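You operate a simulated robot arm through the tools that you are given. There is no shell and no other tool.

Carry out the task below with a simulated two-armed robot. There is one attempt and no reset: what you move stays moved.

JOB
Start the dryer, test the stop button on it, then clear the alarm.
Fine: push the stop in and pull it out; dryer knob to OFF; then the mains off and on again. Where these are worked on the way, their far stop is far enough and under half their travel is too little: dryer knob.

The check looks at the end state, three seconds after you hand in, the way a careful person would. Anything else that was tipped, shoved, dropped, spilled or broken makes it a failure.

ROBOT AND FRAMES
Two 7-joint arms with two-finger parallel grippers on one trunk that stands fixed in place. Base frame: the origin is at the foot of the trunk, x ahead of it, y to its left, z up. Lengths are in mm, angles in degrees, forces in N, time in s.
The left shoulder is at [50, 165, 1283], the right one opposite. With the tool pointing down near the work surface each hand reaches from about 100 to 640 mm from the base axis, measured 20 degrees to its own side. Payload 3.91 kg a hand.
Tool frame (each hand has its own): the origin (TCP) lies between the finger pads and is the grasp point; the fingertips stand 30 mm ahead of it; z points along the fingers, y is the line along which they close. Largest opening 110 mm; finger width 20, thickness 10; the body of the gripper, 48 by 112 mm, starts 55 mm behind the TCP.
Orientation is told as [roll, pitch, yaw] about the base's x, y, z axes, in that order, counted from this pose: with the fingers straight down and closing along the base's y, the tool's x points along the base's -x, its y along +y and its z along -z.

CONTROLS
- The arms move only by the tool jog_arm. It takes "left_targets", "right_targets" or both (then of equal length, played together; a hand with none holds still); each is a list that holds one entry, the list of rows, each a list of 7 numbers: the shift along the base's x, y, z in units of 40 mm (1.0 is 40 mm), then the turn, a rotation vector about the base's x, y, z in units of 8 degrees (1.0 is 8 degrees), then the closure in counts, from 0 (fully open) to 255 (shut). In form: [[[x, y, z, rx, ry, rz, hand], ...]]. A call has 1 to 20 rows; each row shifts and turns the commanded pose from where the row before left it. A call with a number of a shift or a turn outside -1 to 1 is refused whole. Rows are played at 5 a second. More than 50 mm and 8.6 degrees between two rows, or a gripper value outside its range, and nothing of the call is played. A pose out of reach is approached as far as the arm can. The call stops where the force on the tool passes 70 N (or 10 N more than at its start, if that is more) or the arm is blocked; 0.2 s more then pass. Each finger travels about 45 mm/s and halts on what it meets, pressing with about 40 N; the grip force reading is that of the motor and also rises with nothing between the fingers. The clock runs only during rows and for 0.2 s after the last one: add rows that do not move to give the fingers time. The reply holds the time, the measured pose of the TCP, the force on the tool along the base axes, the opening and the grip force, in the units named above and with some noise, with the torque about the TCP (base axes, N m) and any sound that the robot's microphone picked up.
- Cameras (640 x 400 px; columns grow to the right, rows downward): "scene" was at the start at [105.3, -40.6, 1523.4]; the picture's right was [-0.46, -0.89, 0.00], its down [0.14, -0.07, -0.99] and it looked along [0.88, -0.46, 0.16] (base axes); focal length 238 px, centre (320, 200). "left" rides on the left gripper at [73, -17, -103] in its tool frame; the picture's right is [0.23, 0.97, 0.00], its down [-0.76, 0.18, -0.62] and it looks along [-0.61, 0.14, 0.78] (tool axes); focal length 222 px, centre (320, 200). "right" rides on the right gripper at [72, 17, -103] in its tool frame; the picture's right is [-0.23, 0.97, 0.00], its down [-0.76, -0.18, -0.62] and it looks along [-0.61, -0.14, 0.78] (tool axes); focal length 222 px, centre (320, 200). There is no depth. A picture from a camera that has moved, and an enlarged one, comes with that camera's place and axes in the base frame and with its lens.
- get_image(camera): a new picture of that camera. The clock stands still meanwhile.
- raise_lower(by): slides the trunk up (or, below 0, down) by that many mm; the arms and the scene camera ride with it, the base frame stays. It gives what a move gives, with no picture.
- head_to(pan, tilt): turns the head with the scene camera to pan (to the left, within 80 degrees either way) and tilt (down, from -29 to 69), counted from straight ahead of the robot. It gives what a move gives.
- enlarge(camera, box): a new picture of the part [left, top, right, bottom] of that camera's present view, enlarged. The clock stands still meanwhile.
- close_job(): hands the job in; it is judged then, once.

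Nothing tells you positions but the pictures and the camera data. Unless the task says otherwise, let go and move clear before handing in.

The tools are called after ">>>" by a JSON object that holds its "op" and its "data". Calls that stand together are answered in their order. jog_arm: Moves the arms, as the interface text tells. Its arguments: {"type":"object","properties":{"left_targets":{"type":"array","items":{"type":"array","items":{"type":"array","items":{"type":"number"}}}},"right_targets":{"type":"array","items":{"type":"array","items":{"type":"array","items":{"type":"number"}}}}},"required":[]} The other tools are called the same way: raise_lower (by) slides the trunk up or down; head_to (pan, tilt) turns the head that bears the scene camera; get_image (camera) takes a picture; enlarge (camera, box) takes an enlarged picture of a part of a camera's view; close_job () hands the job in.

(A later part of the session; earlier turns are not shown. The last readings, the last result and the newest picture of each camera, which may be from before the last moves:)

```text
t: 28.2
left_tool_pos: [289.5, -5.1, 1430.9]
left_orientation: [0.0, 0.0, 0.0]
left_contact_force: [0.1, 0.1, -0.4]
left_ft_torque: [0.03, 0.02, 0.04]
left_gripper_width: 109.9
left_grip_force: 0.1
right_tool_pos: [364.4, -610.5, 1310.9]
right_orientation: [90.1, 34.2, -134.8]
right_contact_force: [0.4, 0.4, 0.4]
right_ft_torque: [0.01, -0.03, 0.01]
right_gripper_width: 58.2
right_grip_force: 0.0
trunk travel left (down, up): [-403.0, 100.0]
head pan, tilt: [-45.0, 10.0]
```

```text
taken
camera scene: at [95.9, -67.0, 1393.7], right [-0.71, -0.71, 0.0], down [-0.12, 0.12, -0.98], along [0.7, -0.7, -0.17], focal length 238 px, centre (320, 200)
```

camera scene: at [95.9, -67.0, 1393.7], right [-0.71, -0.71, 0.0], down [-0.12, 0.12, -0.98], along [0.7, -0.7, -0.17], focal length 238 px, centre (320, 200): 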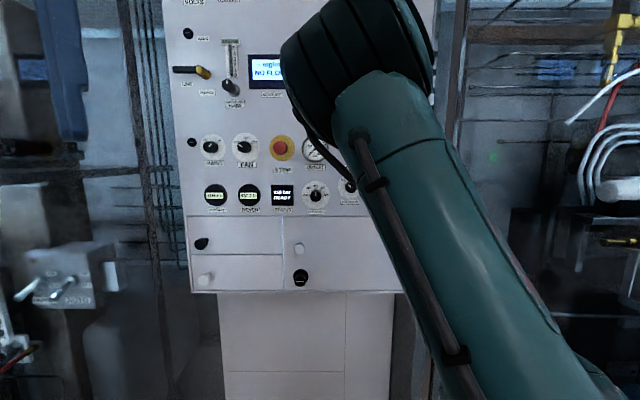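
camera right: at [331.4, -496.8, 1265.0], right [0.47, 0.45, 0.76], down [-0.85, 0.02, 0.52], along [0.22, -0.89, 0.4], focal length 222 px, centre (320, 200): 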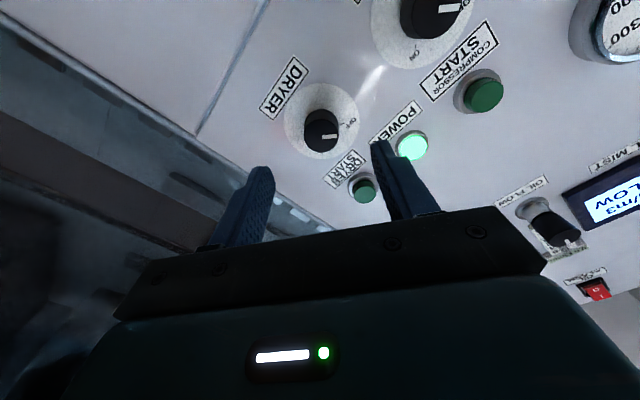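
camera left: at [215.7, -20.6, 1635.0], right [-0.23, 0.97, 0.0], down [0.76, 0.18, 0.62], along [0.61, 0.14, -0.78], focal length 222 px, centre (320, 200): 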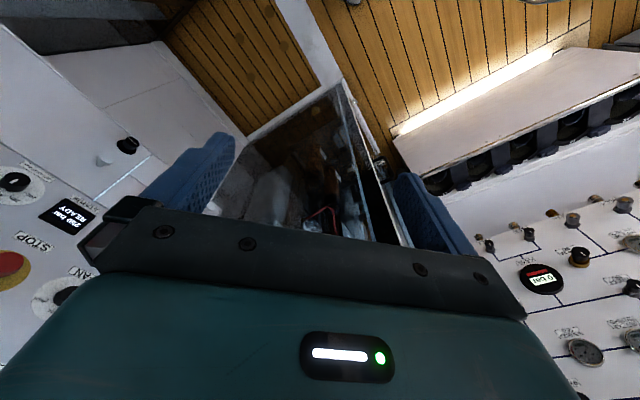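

The 90° clockwise turn works, with the elbow swinging up. I'll turn back, then approach part of the way to the knob and check alignment.

>>> {"op": "jog_arm", "data": {"right_targets": [[[0, 0, 0, -0.707, 0.707, 0, 120], [0, 0, 0, -0.707, 0.707, 0, 120], [0, 0, 0, -0.707, 0.707, 0, 120], [0, 0, 0, -0.707, 0.707, 0, 120], [0, 0, 0, -0.707, 0.707, 0, 120], [0, 0, 0, -0.707, 0.707, 0, 120], [0, 0, 0, -0.707, 0.707, 0, 120], [0, 0, 0, -0.707, 0.707, 0, 120], [0, 0, 0, -0.707, 0.707, 0, 120], [0, 0, 0, -0.707, 0.707, 0, 120], [0, 0, 0, -0.707, 0.707, 0, 120], [0.25, -0.25, 0, 0, 0, 0, 120], [0.25, -0.25, 0, 0, 0, 0, 120], [0.25, -0.25, 0, 0, 0, 0, 120], [0, 0, 0, 0, 0, 0, 120]]]}}

>>> {"op": "get_image", "data": {"camera": "right"}}

>>> {"op": "get_image", "data": {"camera": "scene"}}

```text
t: 31.4
left_tool_pos: [287.8, -5.4, 1432.2]
left_orientation: [0.1, -0.1, -0.1]
left_contact_force: [-0.3, -0.2, 0.1]
left_ft_torque: [0.01, 0.04, 0.01]
left_gripper_width: 109.8
left_grip_force: 0.0
right_tool_pos: [394.5, -641.2, 1310.9]
right_orientation: [90.0, -53.9, -134.9]
right_contact_force: [-0.6, 0.1, -0.2]
right_ft_torque: [0.0, 0.01, 0.02]
right_gripper_width: 58.0
right_grip_force: 0.0
trunk travel left (down, up): [-403.0, 100.0]
head pan, tilt: [-45.0, 10.0]
```

```text
taken
camera right: at [359.6, -527.5, 1263.0], right [0.46, 0.46, 0.76], down [-0.86, 0.02, 0.51], along [0.22, -0.89, 0.41], focal length 222 px, centre (320, 200)
```

right: 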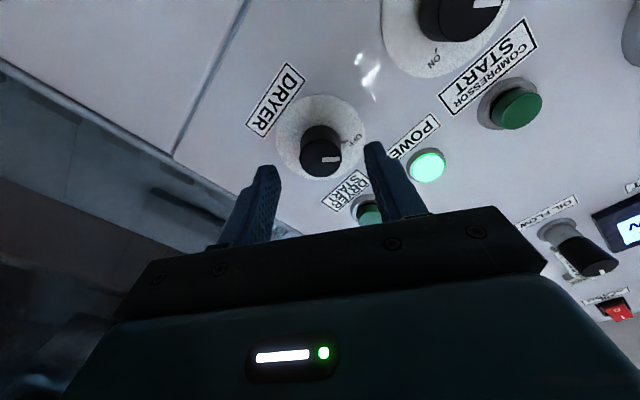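

```text
taken
camera scene: at [95.6, -66.9, 1393.7], right [-0.71, -0.71, 0.0], down [-0.12, 0.12, -0.98], along [0.7, -0.7, -0.17], focal length 238 px, centre (320, 200)
```

scene: 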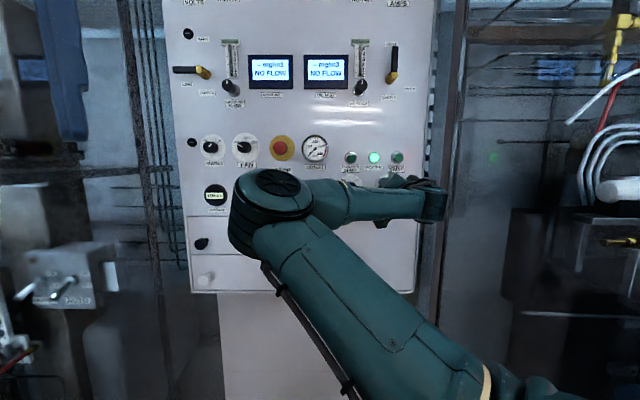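

>>> {"op": "enlarge", "data": {"camera": "right", "box": [220, 80, 420, 230]}}

```text
2.67 times, centred on (320, 155) of right
camera zoom: at [359.6, -527.5, 1263.0], right [0.46, 0.46, 0.76], down [-0.86, 0.02, 0.51], along [0.22, -0.89, 0.41], focal length 592 px, centre (320, 320)
```

zoom: 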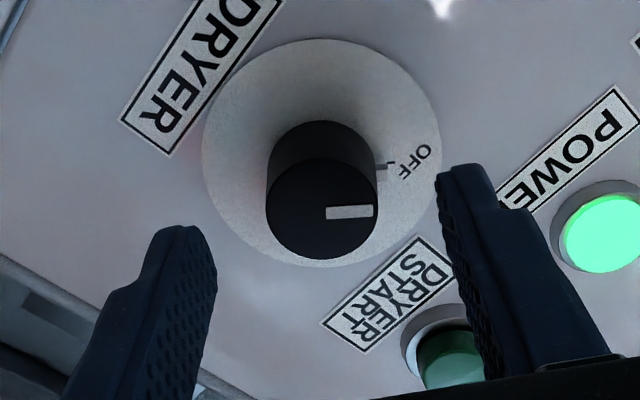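

The knob is centred between the fingers. I'll advance 31 mm so the pads straddle the knob (tips about 10 mm off the panel) and close.

>>> {"op": "jog_arm", "data": {"right_targets": [[[0.274, -0.274, 0, 0, 0, 0, 120], [0.274, -0.274, 0, 0, 0, 0, 120], [0, 0, 0, 0, 0, 0, 120], [0, 0, 0, 0, 0, 0, 255], [0, 0, 0, 0, 0, 0, 255], [0, 0, 0, 0, 0, 0, 255], [0, 0, 0, 0, 0, 0, 255], [0, 0, 0, 0, 0, 0, 255]]]}}

>>> {"op": "get_image", "data": {"camera": "right"}}

```text
t: 33.2
left_tool_pos: [287.9, -6.2, 1431.8]
left_orientation: [0.0, 0.0, 0.0]
left_contact_force: [0.2, -0.1, 0.2]
left_ft_torque: [-0.03, -0.03, -0.02]
left_gripper_width: 110.1
left_grip_force: 0.1
right_tool_pos: [416.3, -662.7, 1310.2]
right_orientation: [90.1, -53.8, -134.9]
right_contact_force: [1.4, -1.4, 1.3]
right_ft_torque: [0.0, -0.01, 0.01]
right_gripper_width: 31.0
right_grip_force: 45.0
trunk travel left (down, up): [-403.0, 100.0]
head pan, tilt: [-45.0, 10.0]
```

```text
taken
camera right: at [382.0, -549.2, 1262.8], right [0.46, 0.46, 0.76], down [-0.86, 0.02, 0.51], along [0.22, -0.89, 0.41], focal length 222 px, centre (320, 200)
```

right: 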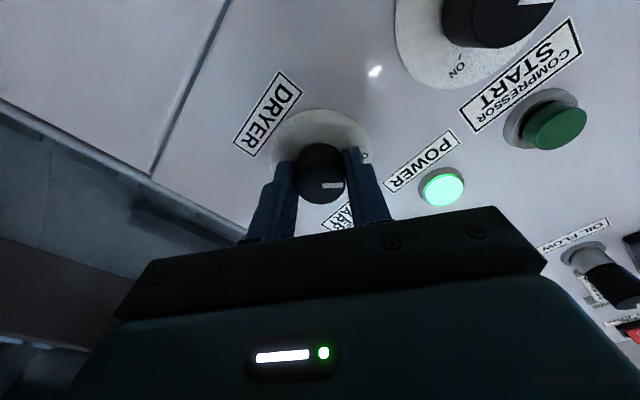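

The knob is gripped at 31 mm width with low side force. Now I'll turn it clockwise toward ON, first about half way.

>>> {"op": "jog_arm", "data": {"right_targets": [[[0, 0, 0, 0.707, -0.707, 0, 255], [0, 0, 0, 0.707, -0.707, 0, 255], [0, 0, 0, 0.707, -0.707, 0, 255], [0, 0, 0, 0.707, -0.707, 0, 255], [0, 0, 0, 0.707, -0.707, 0, 255], [0, 0, 0, 0.707, -0.707, 0, 255]]]}}

>>> {"op": "get_image", "data": {"camera": "right"}}

```text
t: 34.6
left_tool_pos: [287.7, -5.3, 1432.7]
left_orientation: [-0.1, -0.1, 0.0]
left_contact_force: [-0.9, 0.0, -0.1]
left_ft_torque: [0.0, -0.01, 0.02]
left_gripper_width: 110.0
left_grip_force: 0.0
right_tool_pos: [415.6, -662.7, 1311.9]
right_orientation: [90.2, -5.8, -134.9]
right_contact_force: [-1.7, 3.7, -0.1]
right_ft_torque: [0.07, 0.08, 0.2]
right_gripper_width: 30.9
right_grip_force: 45.0
trunk travel left (down, up): [-403.0, 100.0]
head pan, tilt: [-45.0, 10.0]
```

```text
taken
camera right: at [394.7, -536.4, 1321.7], right [-0.09, -0.09, 0.99], down [-0.99, -0.11, -0.1], along [0.12, -0.99, -0.08], focal length 222 px, centre (320, 200)
```

right: 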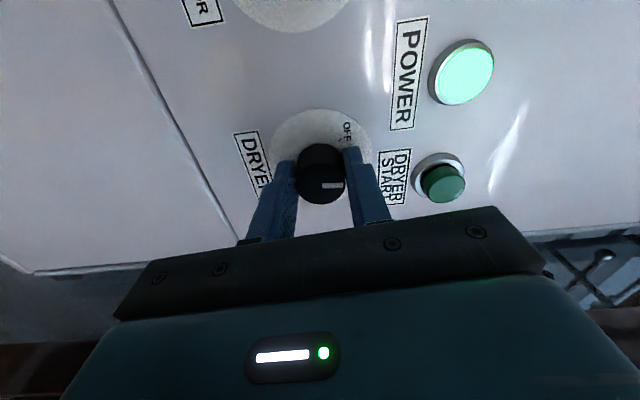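

The knob turns with the hand. I'll continue to the ON mark, roughly another 42°.

>>> {"op": "jog_arm", "data": {"right_targets": [[[0, 0, 0, 0.707, -0.707, 0, 255], [0, 0, 0, 0.707, -0.707, 0, 255], [0, 0, 0, 0.707, -0.707, 0, 255], [0, 0, 0, 0.707, -0.707, 0, 255], [0, 0, 0, 0.707, -0.707, 0, 255], [0, 0, 0, 0.177, -0.177, 0, 255]]]}}

>>> {"op": "get_image", "data": {"camera": "right"}}

>>> {"op": "get_image", "data": {"camera": "scene"}}

```text
t: 36.0
left_tool_pos: [289.3, -4.8, 1431.7]
left_orientation: [-0.1, 0.0, 0.1]
left_contact_force: [0.8, 0.9, 0.1]
left_ft_torque: [0.0, 0.0, 0.02]
left_gripper_width: 109.9
left_grip_force: 0.0
right_tool_pos: [416.4, -662.0, 1313.0]
right_orientation: [90.2, 36.2, -134.9]
right_contact_force: [3.8, -3.8, 8.1]
right_ft_torque: [-0.21, 0.44, -0.62]
right_gripper_width: 31.1
right_grip_force: 45.0
trunk travel left (down, up): [-403.0, 100.0]
head pan, tilt: [-45.0, 10.0]
```

```text
taken
camera right: at [376.8, -554.2, 1369.4], right [-0.54, -0.53, 0.65], down [-0.8, 0.08, -0.6], along [0.27, -0.84, -0.47], focal length 222 px, centre (320, 200)
```

right: 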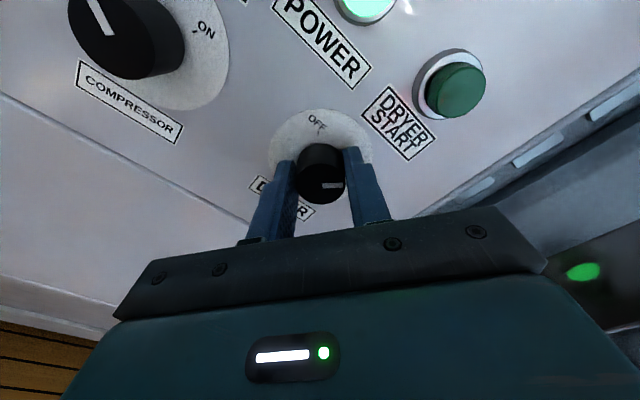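

```text
taken
camera scene: at [95.8, -66.8, 1393.8], right [-0.71, -0.71, 0.0], down [-0.12, 0.12, -0.98], along [0.7, -0.7, -0.17], focal length 238 px, centre (320, 200)
```

scene: 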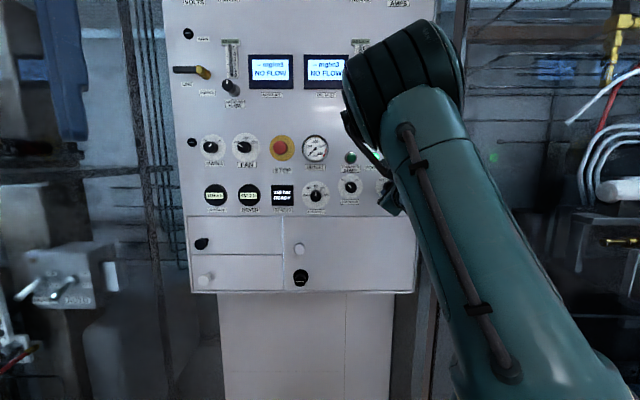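

The torque rose to about 0.5 N·m against the turn, suggesting the ON stop. I'll check the pointer.

>>> {"op": "enlarge", "data": {"camera": "right", "box": [240, 90, 400, 220]}}

>>> {"op": "enlarge", "data": {"camera": "scene", "box": [180, 120, 440, 260]}}

```text
3.08 times, centred on (320, 155) of right
camera zoom: at [376.8, -554.2, 1369.4], right [-0.54, -0.53, 0.65], down [-0.8, 0.08, -0.6], along [0.27, -0.84, -0.47], focal length 684 px, centre (320, 338)
```

zoom: 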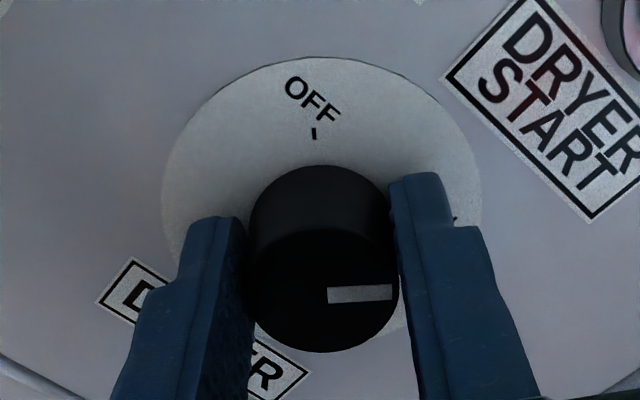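

```text
2.46 times, centred on (310, 190) of scene
camera zoom: at [95.8, -66.8, 1393.8], right [-0.71, -0.71, 0.0], down [-0.12, 0.12, -0.98], along [0.7, -0.7, -0.17], focal length 587 px, centre (345, 225)
```

zoom: 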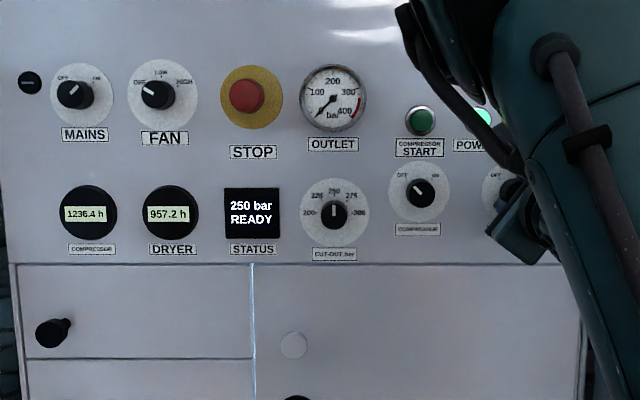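

The pointer now lines up with the ON tick. I'll release, back straight off, and then move up in front of the DRYER START button.

>>> {"op": "jog_arm", "data": {"right_targets": [[[0, 0, 0, 0, 0, 0, 120], [0, 0, 0, 0, 0, 0, 120], [0, 0, 0, 0, 0, 0, 120], [-0.31, 0.31, 0, 0, 0, 0, 120], [-0.31, 0.31, 0, 0, 0, 0, 120], [-0.31, 0.31, 0, 0, 0, 0, 120], [-0.31, 0.31, 0, 0, 0, 0, 120], [0, 0, 0, 0, 0, 0, 120]]]}}

>>> {"op": "get_image", "data": {"camera": "right"}}

```text
t: 37.8
left_tool_pos: [287.7, -5.2, 1432.2]
left_orientation: [0.0, -0.1, 0.0]
left_contact_force: [0.0, 0.7, -0.4]
left_ft_torque: [-0.01, -0.02, 0.01]
left_gripper_width: 110.0
left_grip_force: 0.0
right_tool_pos: [367.6, -612.1, 1311.6]
right_orientation: [90.2, 36.2, -134.9]
right_contact_force: [0.2, 1.0, 0.1]
right_ft_torque: [-0.01, -0.03, 0.02]
right_gripper_width: 58.1
right_grip_force: 0.0
trunk travel left (down, up): [-403.0, 100.0]
head pan, tilt: [-45.0, 10.0]
```

```text
taken
camera right: at [327.6, -505.1, 1368.5], right [-0.54, -0.54, 0.65], down [-0.8, 0.08, -0.59], along [0.27, -0.84, -0.47], focal length 222 px, centre (320, 200)
```

right: 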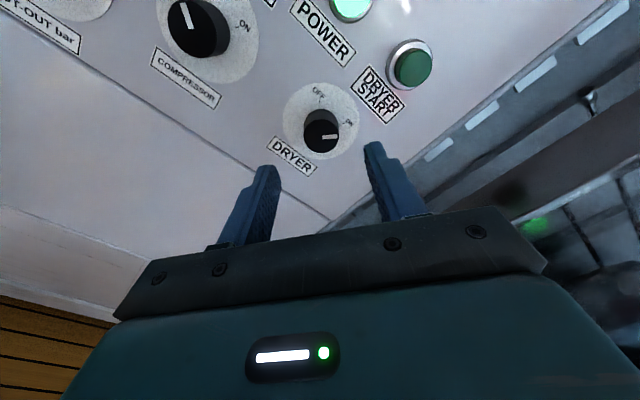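

DRYER now points at ON. The start button is near [428,-710,1395]; I'll close the fingers and line up with it at a standoff.

>>> {"op": "jog_arm", "data": {"right_targets": [[[-0.153, -0.153, 0.696, 0, 0, 0, 255], [-0.153, -0.153, 0.696, 0, 0, 0, 255], [-0.153, -0.153, 0.696, 0, 0, 0, 255], [0, 0, 0, 0, 0, 0, 255], [0, 0, 0, 0, 0, 0, 255]]]}}

>>> {"op": "get_image", "data": {"camera": "right"}}

>>> {"op": "get_image", "data": {"camera": "scene"}}

```text
t: 39.0
left_tool_pos: [286.7, -5.1, 1432.3]
left_orientation: [0.0, -0.1, 0.0]
left_contact_force: [0.3, -0.1, -0.1]
left_ft_torque: [0.02, -0.02, -0.01]
left_gripper_width: 109.9
left_grip_force: 0.2
right_tool_pos: [347.1, -631.8, 1394.3]
right_orientation: [90.4, 36.1, -134.9]
right_contact_force: [0.1, -0.4, -0.7]
right_ft_torque: [0.0, -0.02, 0.0]
right_gripper_width: 0.1
right_grip_force: 38.0
trunk travel left (down, up): [-403.0, 100.0]
head pan, tilt: [-45.0, 10.0]
```

```text
taken
camera right: at [308.6, -523.7, 1451.1], right [-0.54, -0.53, 0.65], down [-0.8, 0.08, -0.6], along [0.27, -0.84, -0.47], focal length 222 px, centre (320, 200)
```

right: 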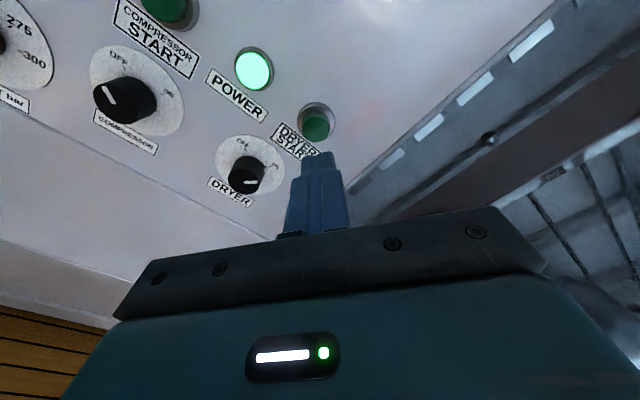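

```text
taken
camera scene: at [95.3, -67.0, 1393.7], right [-0.71, -0.71, 0.0], down [-0.12, 0.12, -0.98], along [0.7, -0.7, -0.17], focal length 238 px, centre (320, 200)
```

scene: 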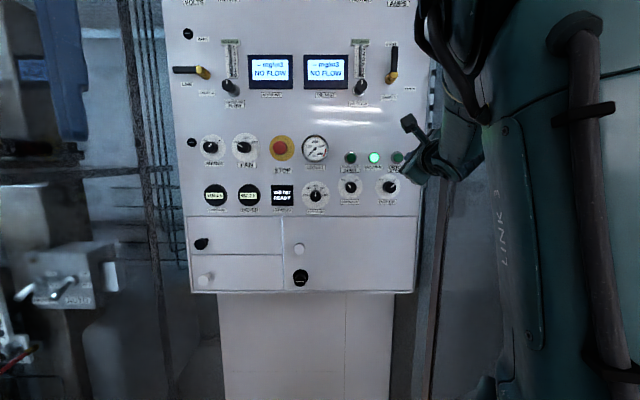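

The button sits about 3 mm off the tool axis; I'll correct that and advance to just short of the button face.

>>> {"op": "jog_arm", "data": {"right_targets": [[[0.04, 0.038, -0.048, 0, 0, 0, 255], [0.354, -0.354, 0, 0, 0, 0, 255], [0.354, -0.354, 0, 0, 0, 0, 255], [0.354, -0.354, 0, 0, 0, 0, 255], [0, 0, 0, 0, 0, 0, 255]]]}}

>>> {"op": "get_image", "data": {"camera": "right"}}

>>> {"op": "enlarge", "data": {"camera": "right", "box": [250, 90, 410, 220]}}

```text
t: 40.2
left_tool_pos: [287.4, -4.7, 1431.8]
left_orientation: [-0.1, -0.2, 0.0]
left_contact_force: [-0.9, 0.4, 0.3]
left_ft_torque: [-0.04, -0.01, 0.0]
left_gripper_width: 110.1
left_grip_force: 0.0
right_tool_pos: [391.5, -671.4, 1392.3]
right_orientation: [90.1, 36.2, -134.8]
right_contact_force: [-0.6, 1.4, 0.5]
right_ft_torque: [-0.03, -0.03, -0.02]
right_gripper_width: 0.0
right_grip_force: 36.9
trunk travel left (down, up): [-403.0, 100.0]
head pan, tilt: [-45.0, 10.0]
heard: click
```

```text
taken
camera right: at [352.7, -564.8, 1449.4], right [-0.54, -0.54, 0.65], down [-0.8, 0.08, -0.59], along [0.27, -0.84, -0.47], focal length 222 px, centre (320, 200)
```

right: 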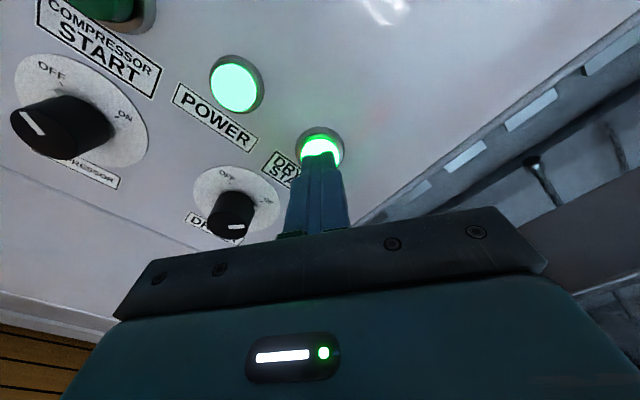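

```text
3.08 times, centred on (330, 155) of right
camera zoom: at [352.7, -564.8, 1449.4], right [-0.54, -0.54, 0.65], down [-0.8, 0.08, -0.59], along [0.27, -0.84, -0.47], focal length 684 px, centre (289, 338)
```

zoom: 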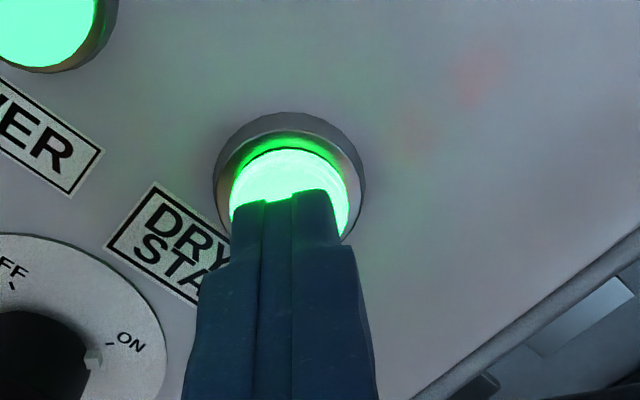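

A click was heard and DRYER START is now lit, so the dryer has started. I'll back off and look at the status display.

>>> {"op": "jog_arm", "data": {"right_targets": [[[-0.354, 0.354, 0, 0, 0, 0, 255], [-0.354, 0.354, 0, 0, 0, 0, 255], [-0.354, 0.354, 0, 0, 0, 0, 255], [0, 0, 0, 0, 0, 0, 255]]]}}

>>> {"op": "get_image", "data": {"camera": "right"}}

>>> {"op": "enlarge", "data": {"camera": "scene", "box": [170, 110, 430, 260]}}

```text
t: 41.2
left_tool_pos: [288.2, -5.3, 1431.7]
left_orientation: [-0.1, -0.1, 0.0]
left_contact_force: [-0.3, 0.5, 0.7]
left_ft_torque: [-0.02, 0.01, -0.01]
left_gripper_width: 110.1
left_grip_force: 0.0
right_tool_pos: [349.3, -630.3, 1392.3]
right_orientation: [90.1, 36.3, -134.9]
right_contact_force: [0.0, -0.5, 0.2]
right_ft_torque: [-0.01, -0.01, -0.01]
right_gripper_width: 0.0
right_grip_force: 37.7
trunk travel left (down, up): [-403.0, 100.0]
head pan, tilt: [-45.0, 10.0]
```

```text
taken
camera right: at [310.3, -522.3, 1449.4], right [-0.54, -0.54, 0.65], down [-0.8, 0.08, -0.59], along [0.27, -0.84, -0.47], focal length 222 px, centre (320, 200)
```

right: 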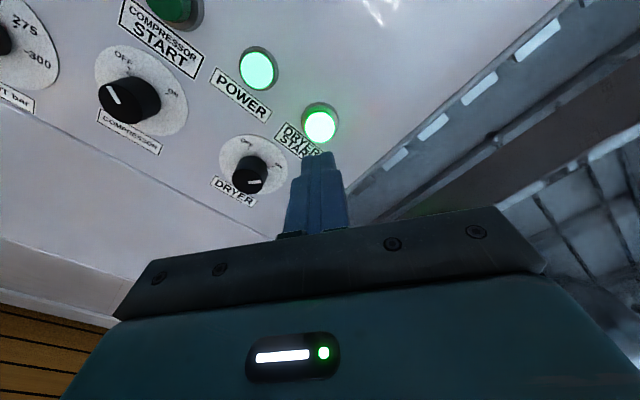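

```text
2.46 times, centred on (300, 185) of scene
camera zoom: at [95.9, -67.4, 1393.6], right [-0.71, -0.71, 0.0], down [-0.12, 0.12, -0.98], along [0.7, -0.7, -0.17], focal length 587 px, centre (369, 237)
```

zoom: 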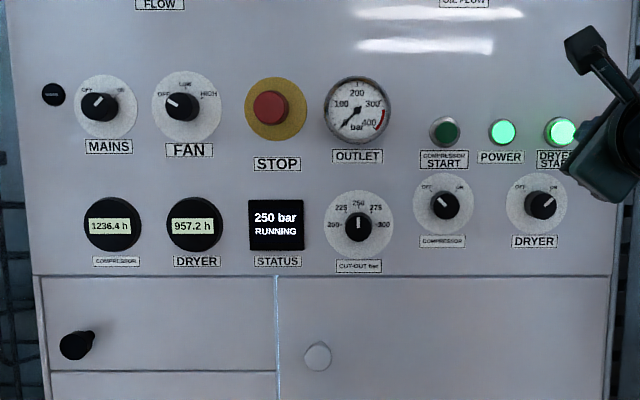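

Status now reads RUNNING. Next I'll carry the hand left along the panel, at a safe standoff, toward the STOP mushroom (about [658,-480,1420]).

>>> {"op": "jog_arm", "data": {"right_targets": [[[0.487, 0.557, 0.063, 0, 0, 0, 255], [0.487, 0.557, 0.063, 0, 0, 0, 255], [0.487, 0.557, 0.063, 0, 0, 0, 255], [0.487, 0.557, 0.063, 0, 0, 0, 255], [0.487, 0.557, 0.063, 0, 0, 0, 255], [0.487, 0.557, 0.063, 0, 0, 0, 255]]]}}

>>> {"op": "get_image", "data": {"camera": "scene"}}

```text
t: 42.6
left_tool_pos: [287.9, -5.2, 1431.9]
left_orientation: [-0.1, 0.0, 0.1]
left_contact_force: [-0.4, 0.3, 0.3]
left_ft_torque: [0.01, 0.01, 0.02]
left_gripper_width: 109.8
left_grip_force: 0.0
right_tool_pos: [467.7, -496.6, 1408.6]
right_orientation: [89.9, 36.2, -134.9]
right_contact_force: [0.5, 0.7, 0.0]
right_ft_torque: [0.03, -0.02, -0.03]
right_gripper_width: 0.2
right_grip_force: 38.1
trunk travel left (down, up): [-403.0, 100.0]
head pan, tilt: [-45.0, 10.0]
```

```text
taken
camera scene: at [95.9, -66.9, 1393.7], right [-0.71, -0.71, 0.0], down [-0.12, 0.12, -0.98], along [0.7, -0.7, -0.17], focal length 238 px, centre (320, 200)
```

scene: 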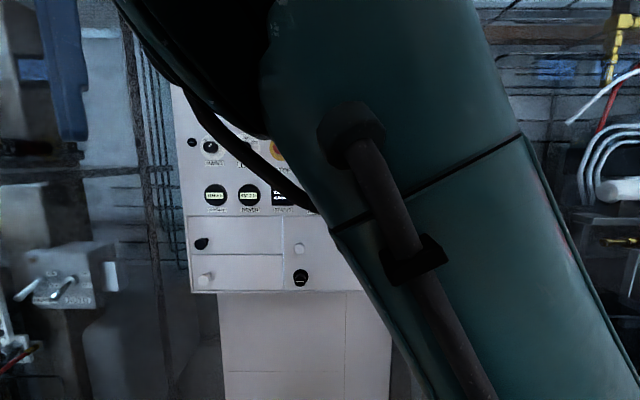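

The elbow is passing close to my head camera. I'll unroll the hand by about 50° here so the elbow drops away before continuing left.

>>> {"op": "jog_arm", "data": {"right_targets": [[[0, 0, 0, -0.707, 0.707, 0, 255], [0, 0, 0, -0.707, 0.707, 0, 255], [0, 0, 0, -0.707, 0.707, 0, 255], [0, 0, 0, -0.707, 0.707, 0, 255], [0, 0, 0, -0.707, 0.707, 0, 255], [0, 0, 0, -0.707, 0.707, 0, 255]]]}}

>>> {"op": "get_image", "data": {"camera": "scene"}}

```text
t: 44.0
left_tool_pos: [288.0, -5.3, 1432.7]
left_orientation: [0.0, 0.0, 0.1]
left_contact_force: [0.0, -0.1, 0.3]
left_ft_torque: [0.0, 0.01, -0.03]
left_gripper_width: 110.3
left_grip_force: 0.0
right_tool_pos: [466.7, -496.0, 1408.0]
right_orientation: [89.9, -12.1, -134.6]
right_contact_force: [1.4, -0.1, 0.9]
right_ft_torque: [0.0, 0.01, -0.02]
right_gripper_width: 0.0
right_grip_force: 37.8
trunk travel left (down, up): [-403.0, 100.0]
head pan, tilt: [-45.0, 10.0]
```

```text
taken
camera scene: at [95.6, -67.1, 1393.7], right [-0.71, -0.71, 0.0], down [-0.12, 0.12, -0.98], along [0.7, -0.7, -0.17], focal length 238 px, centre (320, 200)
```

scene: 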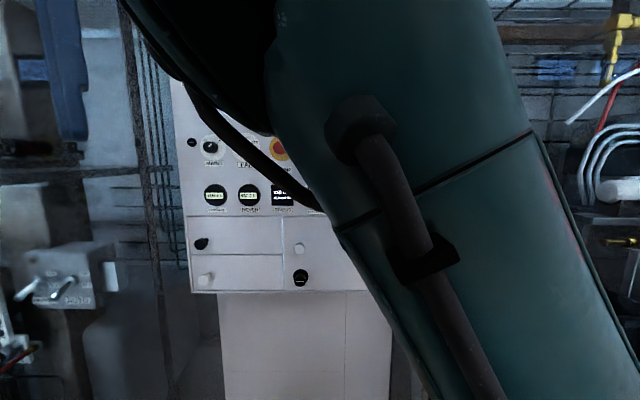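

The right elbow is up near [316,-148,1481], close to the idle left gripper. I'll check the left side and then shift the left hand out of the way.

>>> {"op": "head_to", "data": {"pan": 45, "tilt": 5}}

>>> {"op": "get_image", "data": {"camera": "scene"}}

>>> {"op": "get_image", "data": {"camera": "left"}}

>>> {"op": "head_to", "data": {"pan": -5, "tilt": 5}}

>>> {"op": "get_image", "data": {"camera": "scene"}}

```text
t: 45.7
left_tool_pos: [288.2, -4.5, 1431.8]
left_orientation: [-0.1, 0.1, 0.0]
left_contact_force: [1.2, -0.2, 0.0]
left_ft_torque: [0.02, 0.0, 0.01]
left_gripper_width: 110.1
left_grip_force: 0.0
right_tool_pos: [466.3, -496.5, 1407.9]
right_orientation: [89.9, -11.8, -134.6]
right_contact_force: [0.4, -0.8, 0.2]
right_ft_torque: [0.01, 0.0, 0.02]
right_gripper_width: 0.0
right_grip_force: 38.0
trunk travel left (down, up): [-403.0, 100.0]
head pan, tilt: [45.0, 5.0]
```

```text
taken
camera scene: at [95.0, 63.5, 1401.7], right [0.71, -0.71, 0.0], down [-0.06, -0.06, -1.0], along [0.7, 0.7, -0.09], focal length 238 px, centre (320, 200)
```

scene: 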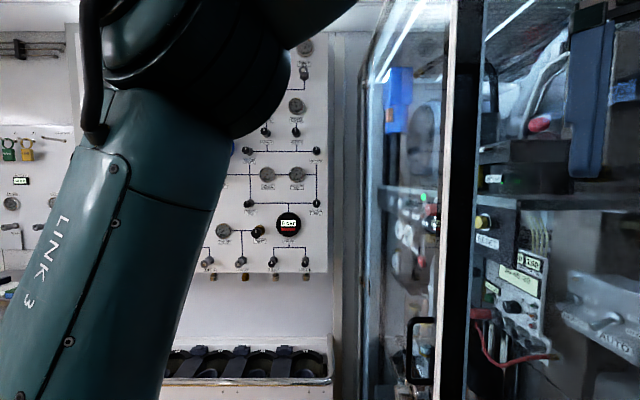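

```text
taken
camera left: at [215.9, -20.7, 1534.9], right [-0.23, 0.97, 0.0], down [0.76, 0.18, 0.62], along [0.61, 0.14, -0.78], focal length 222 px, centre (320, 200)
```

left: 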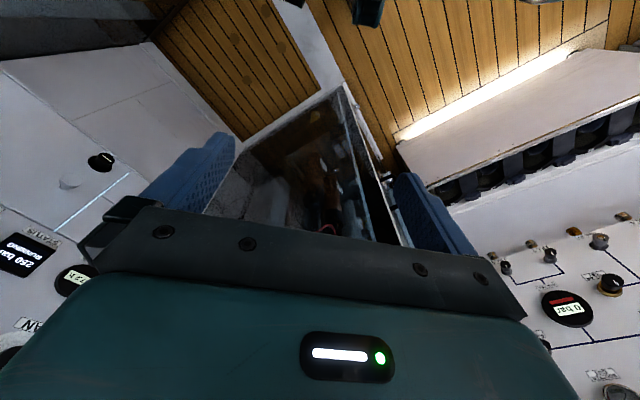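

```text
t: 46.9
left_tool_pos: [288.9, -5.5, 1432.2]
left_orientation: [-0.1, 0.0, 0.0]
left_contact_force: [0.1, -0.6, 0.0]
left_ft_torque: [-0.01, -0.01, -0.01]
left_gripper_width: 110.3
left_grip_force: 0.0
right_tool_pos: [466.2, -498.5, 1405.9]
right_orientation: [89.6, -11.6, -134.7]
right_contact_force: [0.6, -0.2, -0.2]
right_ft_torque: [0.01, 0.01, -0.01]
right_gripper_width: 0.0
right_grip_force: 37.7
trunk travel left (down, up): [-403.0, 100.0]
head pan, tilt: [-5.0, 5.0]
```

```text
taken
camera scene: at [121.6, -3.3, 1402.5], right [-0.02, -1.0, 0.0], down [-0.08, 0.0, -1.0], along [1.0, -0.02, -0.08], focal length 238 px, centre (320, 200)
```

scene: 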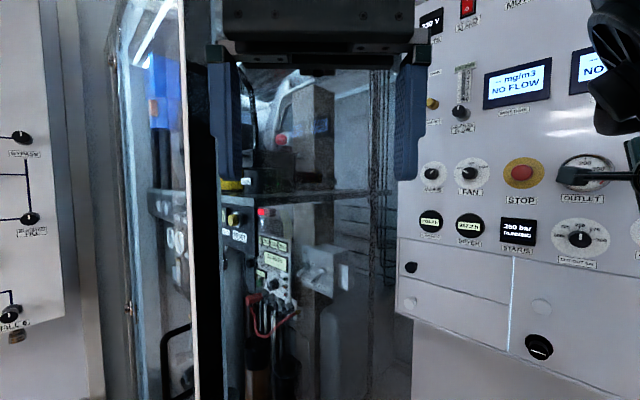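

The left side has room (the cabinet post stands near [566,224]). I'll move the left hand 150 mm to the left to clear the right elbow's path, then look again.

>>> {"op": "jog_arm", "data": {"left_targets": [[[0, 0.75, 0, 0, 0, 0, 0], [0, 0.75, 0, 0, 0, 0, 0], [0, 0.75, 0, 0, 0, 0, 0], [0, 0.75, 0, 0, 0, 0, 0], [0, 0.75, 0, 0, 0, 0, 0], [0, 0, 0, 0, 0, 0, 0]]]}}

>>> {"op": "head_to", "data": {"pan": -35, "tilt": 0}}

>>> {"op": "get_image", "data": {"camera": "scene"}}

>>> {"op": "get_image", "data": {"camera": "left"}}

```text
t: 48.2
left_tool_pos: [301.5, 134.7, 1419.5]
left_orientation: [0.0, 0.0, 0.0]
left_contact_force: [-0.6, -0.3, 0.1]
left_ft_torque: [0.03, -0.02, 0.02]
left_gripper_width: 110.0
left_grip_force: 0.1
left hand out of reach, approached as far as the arm can: row 5
right_tool_pos: [465.6, -499.4, 1408.0]
right_orientation: [89.7, -11.5, -134.9]
right_contact_force: [-0.2, 1.1, 0.5]
right_ft_torque: [-0.04, 0.0, 0.0]
right_gripper_width: 0.3
right_grip_force: 37.4
trunk travel left (down, up): [-403.0, 100.0]
head pan, tilt: [-5.0, 5.0]
```

```text
t: 49.2
left_tool_pos: [301.6, 134.6, 1419.7]
left_orientation: [0.0, -0.1, 0.0]
left_contact_force: [0.2, -0.1, -0.9]
left_ft_torque: [0.01, -0.01, -0.02]
left_gripper_width: 109.8
left_grip_force: 0.0
right_tool_pos: [467.2, -496.5, 1408.1]
right_orientation: [90.0, -11.9, -134.7]
right_contact_force: [1.1, -0.7, -0.7]
right_ft_torque: [-0.02, -0.01, 0.01]
right_gripper_width: 0.0
right_grip_force: 37.4
trunk travel left (down, up): [-403.0, 100.0]
head pan, tilt: [-35.0, 0.0]
```

```text
taken
camera scene: at [103.7, -52.7, 1409.7], right [-0.57, -0.82, 0.0], down [0.0, 0.0, -1.0], along [0.82, -0.57, 0.0], focal length 238 px, centre (320, 200)
```

scene: 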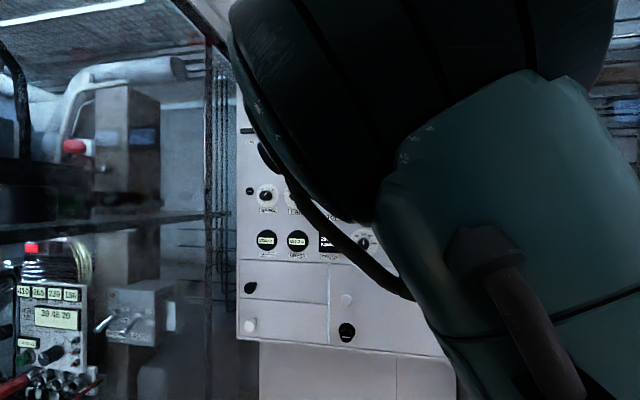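

```text
taken
camera left: at [229.3, 120.3, 1521.4], right [-0.23, 0.97, 0.0], down [0.76, 0.18, 0.62], along [0.61, 0.14, -0.78], focal length 222 px, centre (320, 200)
```

left: 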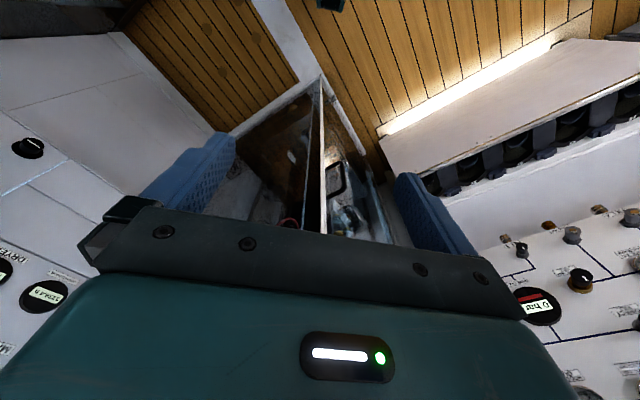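

The right elbow is very near my head in this posture. I'll raise the trunk back to the top and lower the hand relative to it, which draws the elbow forward and away from the head.

>>> {"op": "raise_lower", "data": {"by": 100}}

>>> {"op": "jog_arm", "data": {"right_targets": [[[0, 0, -0.5, 0, 0, 0, 255], [0, 0, -0.5, 0, 0, 0, 255], [0, 0, -0.5, 0, 0, 0, 255], [0, 0, -0.5, 0, 0, 0, 255], [0, 0, 0, 0, 0, 0, 255]]]}}

>>> {"op": "get_image", "data": {"camera": "scene"}}

```text
t: 50.5
left_tool_pos: [302.1, 136.6, 1517.9]
left_orientation: [0.0, 0.0, -0.1]
left_contact_force: [0.0, 0.5, 0.3]
left_ft_torque: [0.05, -0.04, 0.01]
left_gripper_width: 110.0
left_grip_force: 0.1
right_tool_pos: [465.7, -497.3, 1508.3]
right_orientation: [89.9, -12.0, -134.7]
right_contact_force: [0.1, 0.3, -0.9]
right_ft_torque: [-0.02, -0.03, -0.02]
right_gripper_width: 0.0
right_grip_force: 37.4
trunk travel left (down, up): [-503.0, 0.0]
head pan, tilt: [-35.0, 0.0]
```

```text
t: 51.7
left_tool_pos: [301.1, 136.4, 1518.4]
left_orientation: [0.1, -0.2, -0.1]
left_contact_force: [-0.1, 0.3, -0.4]
left_ft_torque: [-0.06, 0.02, 0.0]
left_gripper_width: 109.8
left_grip_force: 0.0
right_tool_pos: [465.5, -524.3, 1441.9]
right_orientation: [89.7, -11.8, -134.5]
right_contact_force: [0.2, -0.5, 1.1]
right_ft_torque: [-0.02, 0.02, -0.02]
right_gripper_width: 0.0
right_grip_force: 37.5
right hand out of reach, approached as far as the arm can: row 1, 2, 3, 4
trunk travel left (down, up): [-503.0, 0.0]
head pan, tilt: [-35.0, 0.0]
```

```text
taken
camera scene: at [103.3, -52.7, 1509.7], right [-0.57, -0.82, 0.0], down [0.0, 0.0, -1.0], along [0.82, -0.57, 0.0], focal length 238 px, centre (320, 200)
```

scene: 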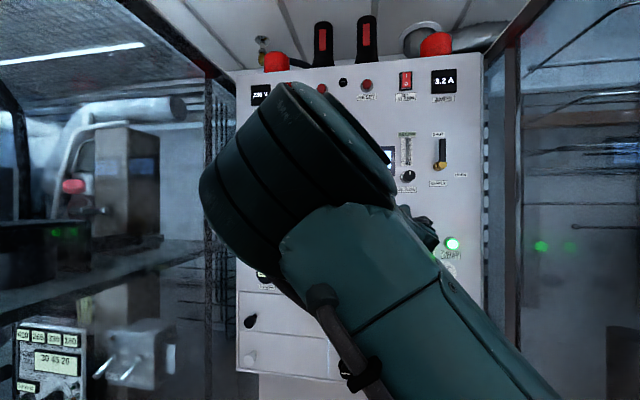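

The elbow is now well clear of the head. I'll continue left to the standoff in front of STOP.

>>> {"op": "jog_arm", "data": {"right_targets": [[[0.465, 0.523, 0, 0, 0, 0, 255], [0.465, 0.523, 0, 0, 0, 0, 255], [0.465, 0.523, 0, 0, 0, 0, 255], [0.465, 0.523, -0.15, 0, 0, 0, 255], [0.465, 0.523, -0.2, 0, 0, 0, 255], [0.465, 0.523, -0.2, 0, 0, 0, 255], [0, 0, 0, 0, 0, 0, 255]]]}}

>>> {"op": "get_image", "data": {"camera": "scene"}}

>>> {"op": "get_image", "data": {"camera": "right"}}

```text
t: 53.3
left_tool_pos: [301.3, 137.2, 1517.6]
left_orientation: [0.0, -0.2, 0.0]
left_contact_force: [0.1, 0.8, -0.1]
left_ft_torque: [-0.02, 0.01, -0.02]
left_gripper_width: 109.9
left_grip_force: 0.0
right_tool_pos: [590.0, -496.4, 1464.6]
right_orientation: [89.4, -11.3, -135.2]
right_contact_force: [-2.7, 3.0, 1.2]
right_ft_torque: [-0.03, -0.08, 0.05]
right_gripper_width: 0.0
right_grip_force: 37.4
right hand out of reach, approached as far as the arm can: row 1, 2, 3, 4, 5, 6
trunk travel left (down, up): [-503.0, 0.0]
head pan, tilt: [-35.0, 0.0]
```

```text
taken
camera scene: at [102.8, -52.0, 1509.8], right [-0.57, -0.82, 0.0], down [0.0, 0.0, -1.0], along [0.82, -0.57, 0.0], focal length 238 px, centre (320, 200)
```

scene: 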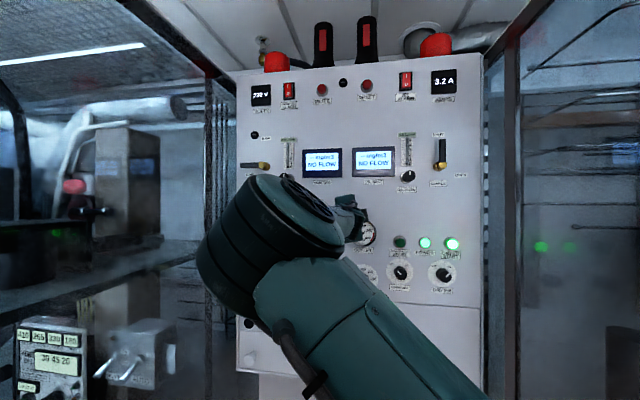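

```text
taken
camera right: at [570.0, -369.5, 1468.9], right [-0.02, -0.03, 1.0], down [-0.99, -0.11, -0.02], along [0.11, -0.99, -0.03], focal length 222 px, centre (320, 200)
```

right: 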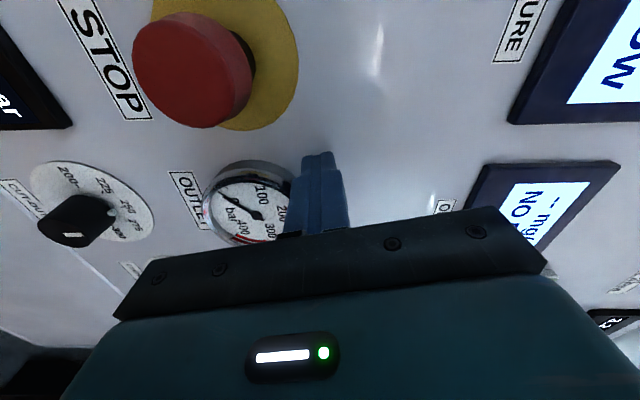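

The out-of-reach drift pushed the hand forward until the tips lightly touched bare panel (4 N) beside the gauge. I'll back straight off now in small steps.

>>> {"op": "jog_arm", "data": {"right_targets": [[[-0.25, 0.25, 0, 0, 0, 0, 255], [-0.25, 0.25, 0, 0, 0, 0, 255]]]}}

>>> {"op": "get_image", "data": {"camera": "right"}}

```text
t: 53.9
left_tool_pos: [301.4, 136.0, 1518.2]
left_orientation: [0.0, -0.1, 0.1]
left_contact_force: [-0.6, -0.3, -0.7]
left_ft_torque: [-0.02, -0.01, 0.01]
left_gripper_width: 109.8
left_grip_force: 0.2
right_tool_pos: [585.0, -497.2, 1467.7]
right_orientation: [89.2, -11.7, -135.5]
right_contact_force: [-0.6, -0.3, 0.0]
right_ft_torque: [0.01, -0.02, 0.0]
right_gripper_width: 0.2
right_grip_force: 37.7
right hand out of reach, approached as far as the arm can: row 1, 2
trunk travel left (down, up): [-503.0, 0.0]
head pan, tilt: [-35.0, 0.0]
```

```text
taken
camera right: at [565.3, -371.6, 1470.5], right [-0.01, -0.03, 1.0], down [-0.99, -0.1, -0.01], along [0.1, -0.99, -0.03], focal length 222 px, centre (320, 200)
```

right: 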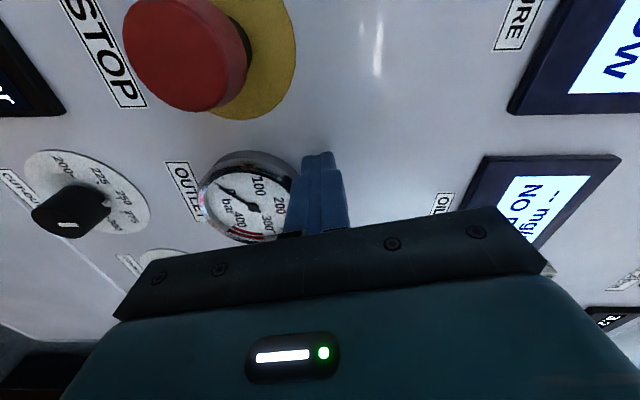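

The arm can't retreat straight back because the shoulder seems to be at its inward limit. I'll try pulling back to the right and up, toward a pose that worked before, in one small step.

>>> {"op": "jog_arm", "data": {"right_targets": [[[-0.4, 0, 0.2, 0, 0, 0, 255], [-0.4, 0, 0.2, 0, 0, 0, 255]]]}}

```text
t: 54.5
left_tool_pos: [301.3, 136.7, 1519.4]
left_orientation: [-0.1, -0.1, 0.0]
left_contact_force: [0.1, 0.1, -0.4]
left_ft_torque: [0.03, 0.01, -0.01]
left_gripper_width: 109.9
left_grip_force: 0.2
right_tool_pos: [555.7, -493.5, 1487.5]
right_orientation: [89.6, -11.6, -134.6]
right_contact_force: [0.0, 0.2, 0.4]
right_ft_torque: [0.01, 0.02, -0.03]
right_gripper_width: 0.0
right_grip_force: 37.6
right hand out of reach, approached as far as the arm can: row 2
trunk travel left (down, up): [-503.0, 0.0]
head pan, tilt: [-35.0, 0.0]
```

>>> {"op": "jog_arm", "data": {"right_targets": [[[-0.3, 0, 0.35, 0, 0, 0, 255], [-0.3, 0, 0.35, 0, 0, 0, 255], [-0.3, 0, 0.35, 0, 0, 0, 255]]]}}

>>> {"op": "get_image", "data": {"camera": "scene"}}

```text
t: 55.3
left_tool_pos: [302.2, 136.3, 1519.5]
left_orientation: [0.0, 0.0, 0.0]
left_contact_force: [0.9, 0.4, -0.3]
left_ft_torque: [0.01, -0.01, 0.02]
left_gripper_width: 110.1
left_grip_force: 0.0
right_tool_pos: [521.8, -489.3, 1530.2]
right_orientation: [89.9, -11.8, -134.7]
right_contact_force: [-0.1, -0.4, 0.0]
right_ft_torque: [0.0, 0.0, -0.02]
right_gripper_width: 0.3
right_grip_force: 37.5
trunk travel left (down, up): [-503.0, 0.0]
head pan, tilt: [-35.0, 0.0]
```

```text
taken
camera scene: at [102.7, -52.7, 1509.8], right [-0.57, -0.82, 0.0], down [0.0, 0.0, -1.0], along [0.82, -0.57, 0.0], focal length 238 px, centre (320, 200)
```

scene: 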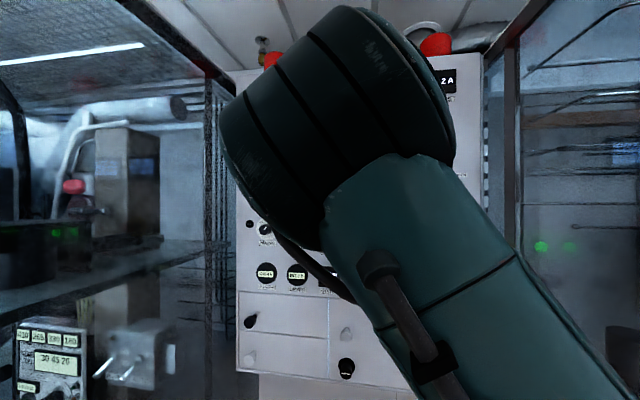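

At this height relative to the shoulder the arm moves freely again. I'll back off slightly, then lower the trunk 100 mm to bring the hand level with STOP.

>>> {"op": "jog_arm", "data": {"right_targets": [[[-0.22, 0.22, 0, 0, 0, 0, 255], [-0.22, 0.22, 0, 0, 0, 0, 255]]]}}

```text
t: 55.9
left_tool_pos: [302.2, 136.4, 1517.9]
left_orientation: [0.1, -0.1, 0.0]
left_contact_force: [0.5, -0.9, 0.1]
left_ft_torque: [0.02, -0.02, -0.04]
left_gripper_width: 109.9
left_grip_force: 0.1
right_tool_pos: [504.9, -478.7, 1533.5]
right_orientation: [89.8, -11.8, -134.5]
right_contact_force: [0.5, -0.5, 0.8]
right_ft_torque: [0.02, 0.02, -0.01]
right_gripper_width: 0.0
right_grip_force: 37.9
right hand out of reach, approached as far as the arm can: row 2
trunk travel left (down, up): [-503.0, 0.0]
head pan, tilt: [-35.0, 0.0]
```

>>> {"op": "raise_lower", "data": {"by": -150}}

>>> {"op": "jog_arm", "data": {"right_targets": [[[0, 0, 0.45, 0, 0, 0, 255], [0, 0, 0.45, 0, 0, 0, 255], [0, 0, 0, 0, 0, 0, 255]]]}}

>>> {"op": "get_image", "data": {"camera": "scene"}}

>>> {"op": "get_image", "data": {"camera": "right"}}

```text
t: 57.7
left_tool_pos: [301.6, 136.0, 1367.9]
left_orientation: [0.0, 0.0, 0.0]
left_contact_force: [0.0, 0.3, -0.1]
left_ft_torque: [0.05, 0.01, 0.03]
left_gripper_width: 110.2
left_grip_force: 0.1
right_tool_pos: [506.0, -478.9, 1383.2]
right_orientation: [89.7, -11.9, -134.5]
right_contact_force: [0.4, -0.6, -0.1]
right_ft_torque: [-0.04, -0.02, 0.0]
right_gripper_width: 0.0
right_grip_force: 37.8
trunk travel left (down, up): [-353.0, 150.0]
head pan, tilt: [-35.0, 0.0]
```

```text
t: 58.5
left_tool_pos: [302.6, 135.7, 1368.0]
left_orientation: [0.0, 0.0, 0.0]
left_contact_force: [-0.4, 0.2, 0.0]
left_ft_torque: [-0.01, -0.01, 0.02]
left_gripper_width: 110.0
left_grip_force: 0.1
right_tool_pos: [505.4, -478.1, 1419.3]
right_orientation: [89.7, -11.9, -134.4]
right_contact_force: [-0.7, 0.4, 0.0]
right_ft_torque: [-0.01, 0.0, -0.01]
right_gripper_width: 0.0
right_grip_force: 37.9
trunk travel left (down, up): [-353.0, 150.0]
head pan, tilt: [-35.0, 0.0]
```

```text
taken
camera scene: at [103.7, -52.9, 1359.7], right [-0.57, -0.82, 0.0], down [0.0, 0.0, -1.0], along [0.82, -0.57, 0.0], focal length 238 px, centre (320, 200)
```

scene: 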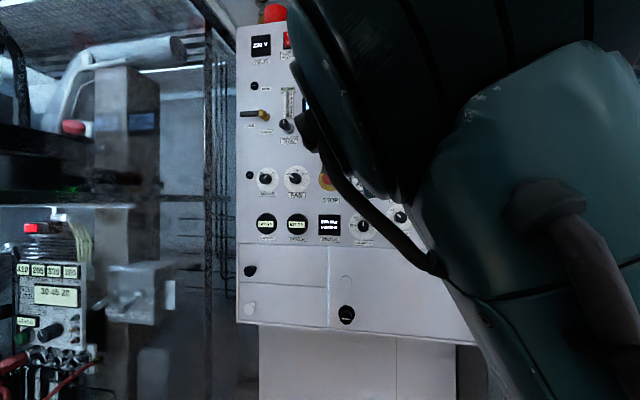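

```text
taken
camera right: at [483.4, -353.1, 1421.9], right [-0.01, -0.02, 1.0], down [-0.99, -0.12, -0.01], along [0.12, -0.99, -0.02], focal length 222 px, centre (320, 200)
```

right: 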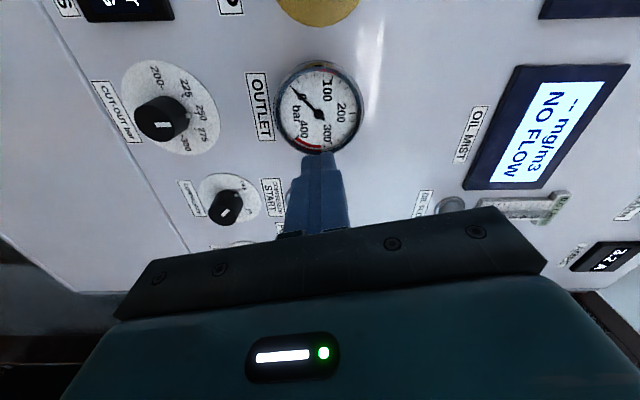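

Now the hand is level with STOP, about 107 mm to its right, at a safe distance. I'll move left in small steps.

>>> {"op": "jog_arm", "data": {"right_targets": [[[0.4, 0.4, 0, 0, 0, 0, 255], [0.4, 0.4, 0, 0, 0, 0, 255]]]}}

>>> {"op": "get_image", "data": {"camera": "scene"}}

```text
t: 59.1
left_tool_pos: [302.1, 135.7, 1368.4]
left_orientation: [0.0, 0.0, 0.0]
left_contact_force: [0.9, 0.0, -0.4]
left_ft_torque: [0.01, 0.0, 0.0]
left_gripper_width: 109.9
left_grip_force: 0.1
right_tool_pos: [537.1, -446.3, 1418.9]
right_orientation: [89.7, -11.9, -134.5]
right_contact_force: [0.0, -0.3, 0.4]
right_ft_torque: [0.04, -0.03, -0.03]
right_gripper_width: 0.0
right_grip_force: 38.6
trunk travel left (down, up): [-353.0, 150.0]
head pan, tilt: [-35.0, 0.0]
```

```text
taken
camera scene: at [103.8, -52.8, 1359.7], right [-0.57, -0.82, 0.0], down [0.0, 0.0, -1.0], along [0.82, -0.57, 0.0], focal length 238 px, centre (320, 200)
```

scene: 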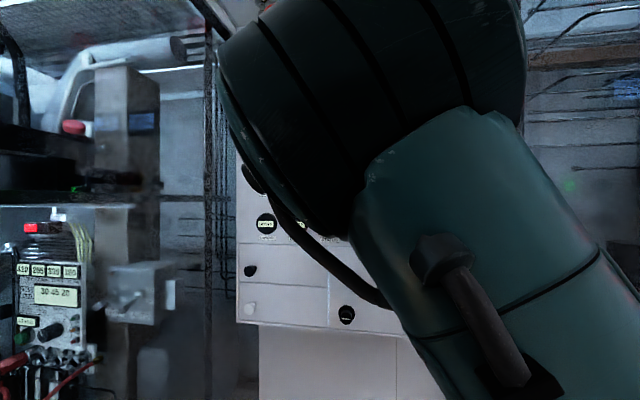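

>>> {"op": "jog_arm", "data": {"right_targets": [[[0.365, 0.365, 0, 0, 0, 0, 255], [0.365, 0.365, 0, 0, 0, 0, 255], [0.365, 0.365, 0, 0, 0, 0, 255], [0, 0, 0, 0, 0, 0, 255]]]}}

>>> {"op": "get_image", "data": {"camera": "scene"}}

>>> {"op": "get_image", "data": {"camera": "right"}}

```text
t: 60.1
left_tool_pos: [303.0, 135.4, 1368.7]
left_orientation: [0.1, -0.1, -0.1]
left_contact_force: [-0.2, -0.1, 0.4]
left_ft_torque: [0.0, 0.01, 0.0]
left_gripper_width: 109.7
left_grip_force: 0.1
right_tool_pos: [580.7, -402.5, 1419.4]
right_orientation: [89.7, -11.9, -134.5]
right_contact_force: [-0.2, -1.0, -0.1]
right_ft_torque: [0.01, 0.0, 0.0]
right_gripper_width: 0.1
right_grip_force: 37.8
trunk travel left (down, up): [-353.0, 150.0]
head pan, tilt: [-35.0, 0.0]
```

```text
taken
camera scene: at [103.4, -53.0, 1359.7], right [-0.57, -0.82, 0.0], down [0.0, 0.0, -1.0], along [0.82, -0.57, 0.0], focal length 238 px, centre (320, 200)
```

scene: 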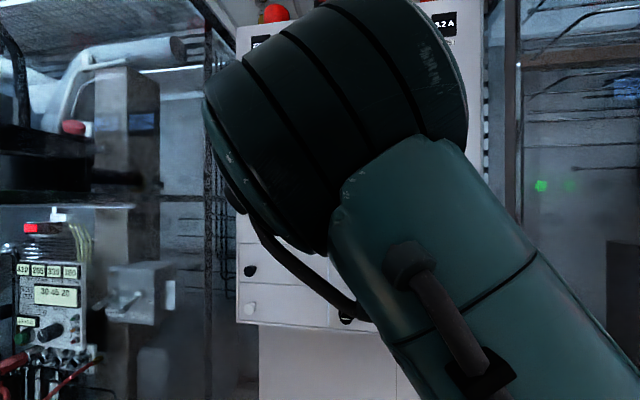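

```text
taken
camera right: at [559.5, -276.3, 1421.7], right [-0.01, -0.02, 1.0], down [-0.99, -0.12, -0.01], along [0.12, -0.99, -0.02], focal length 222 px, centre (320, 200)
```

right: 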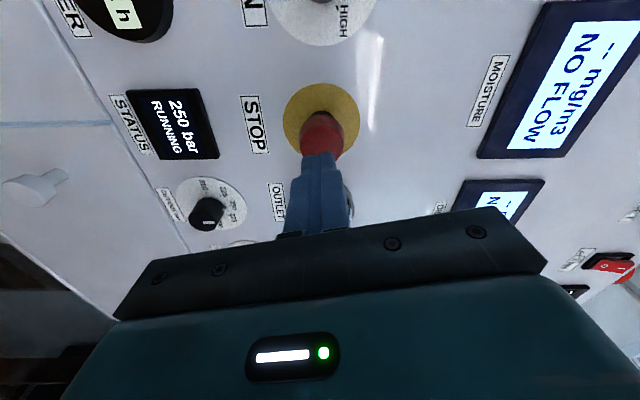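

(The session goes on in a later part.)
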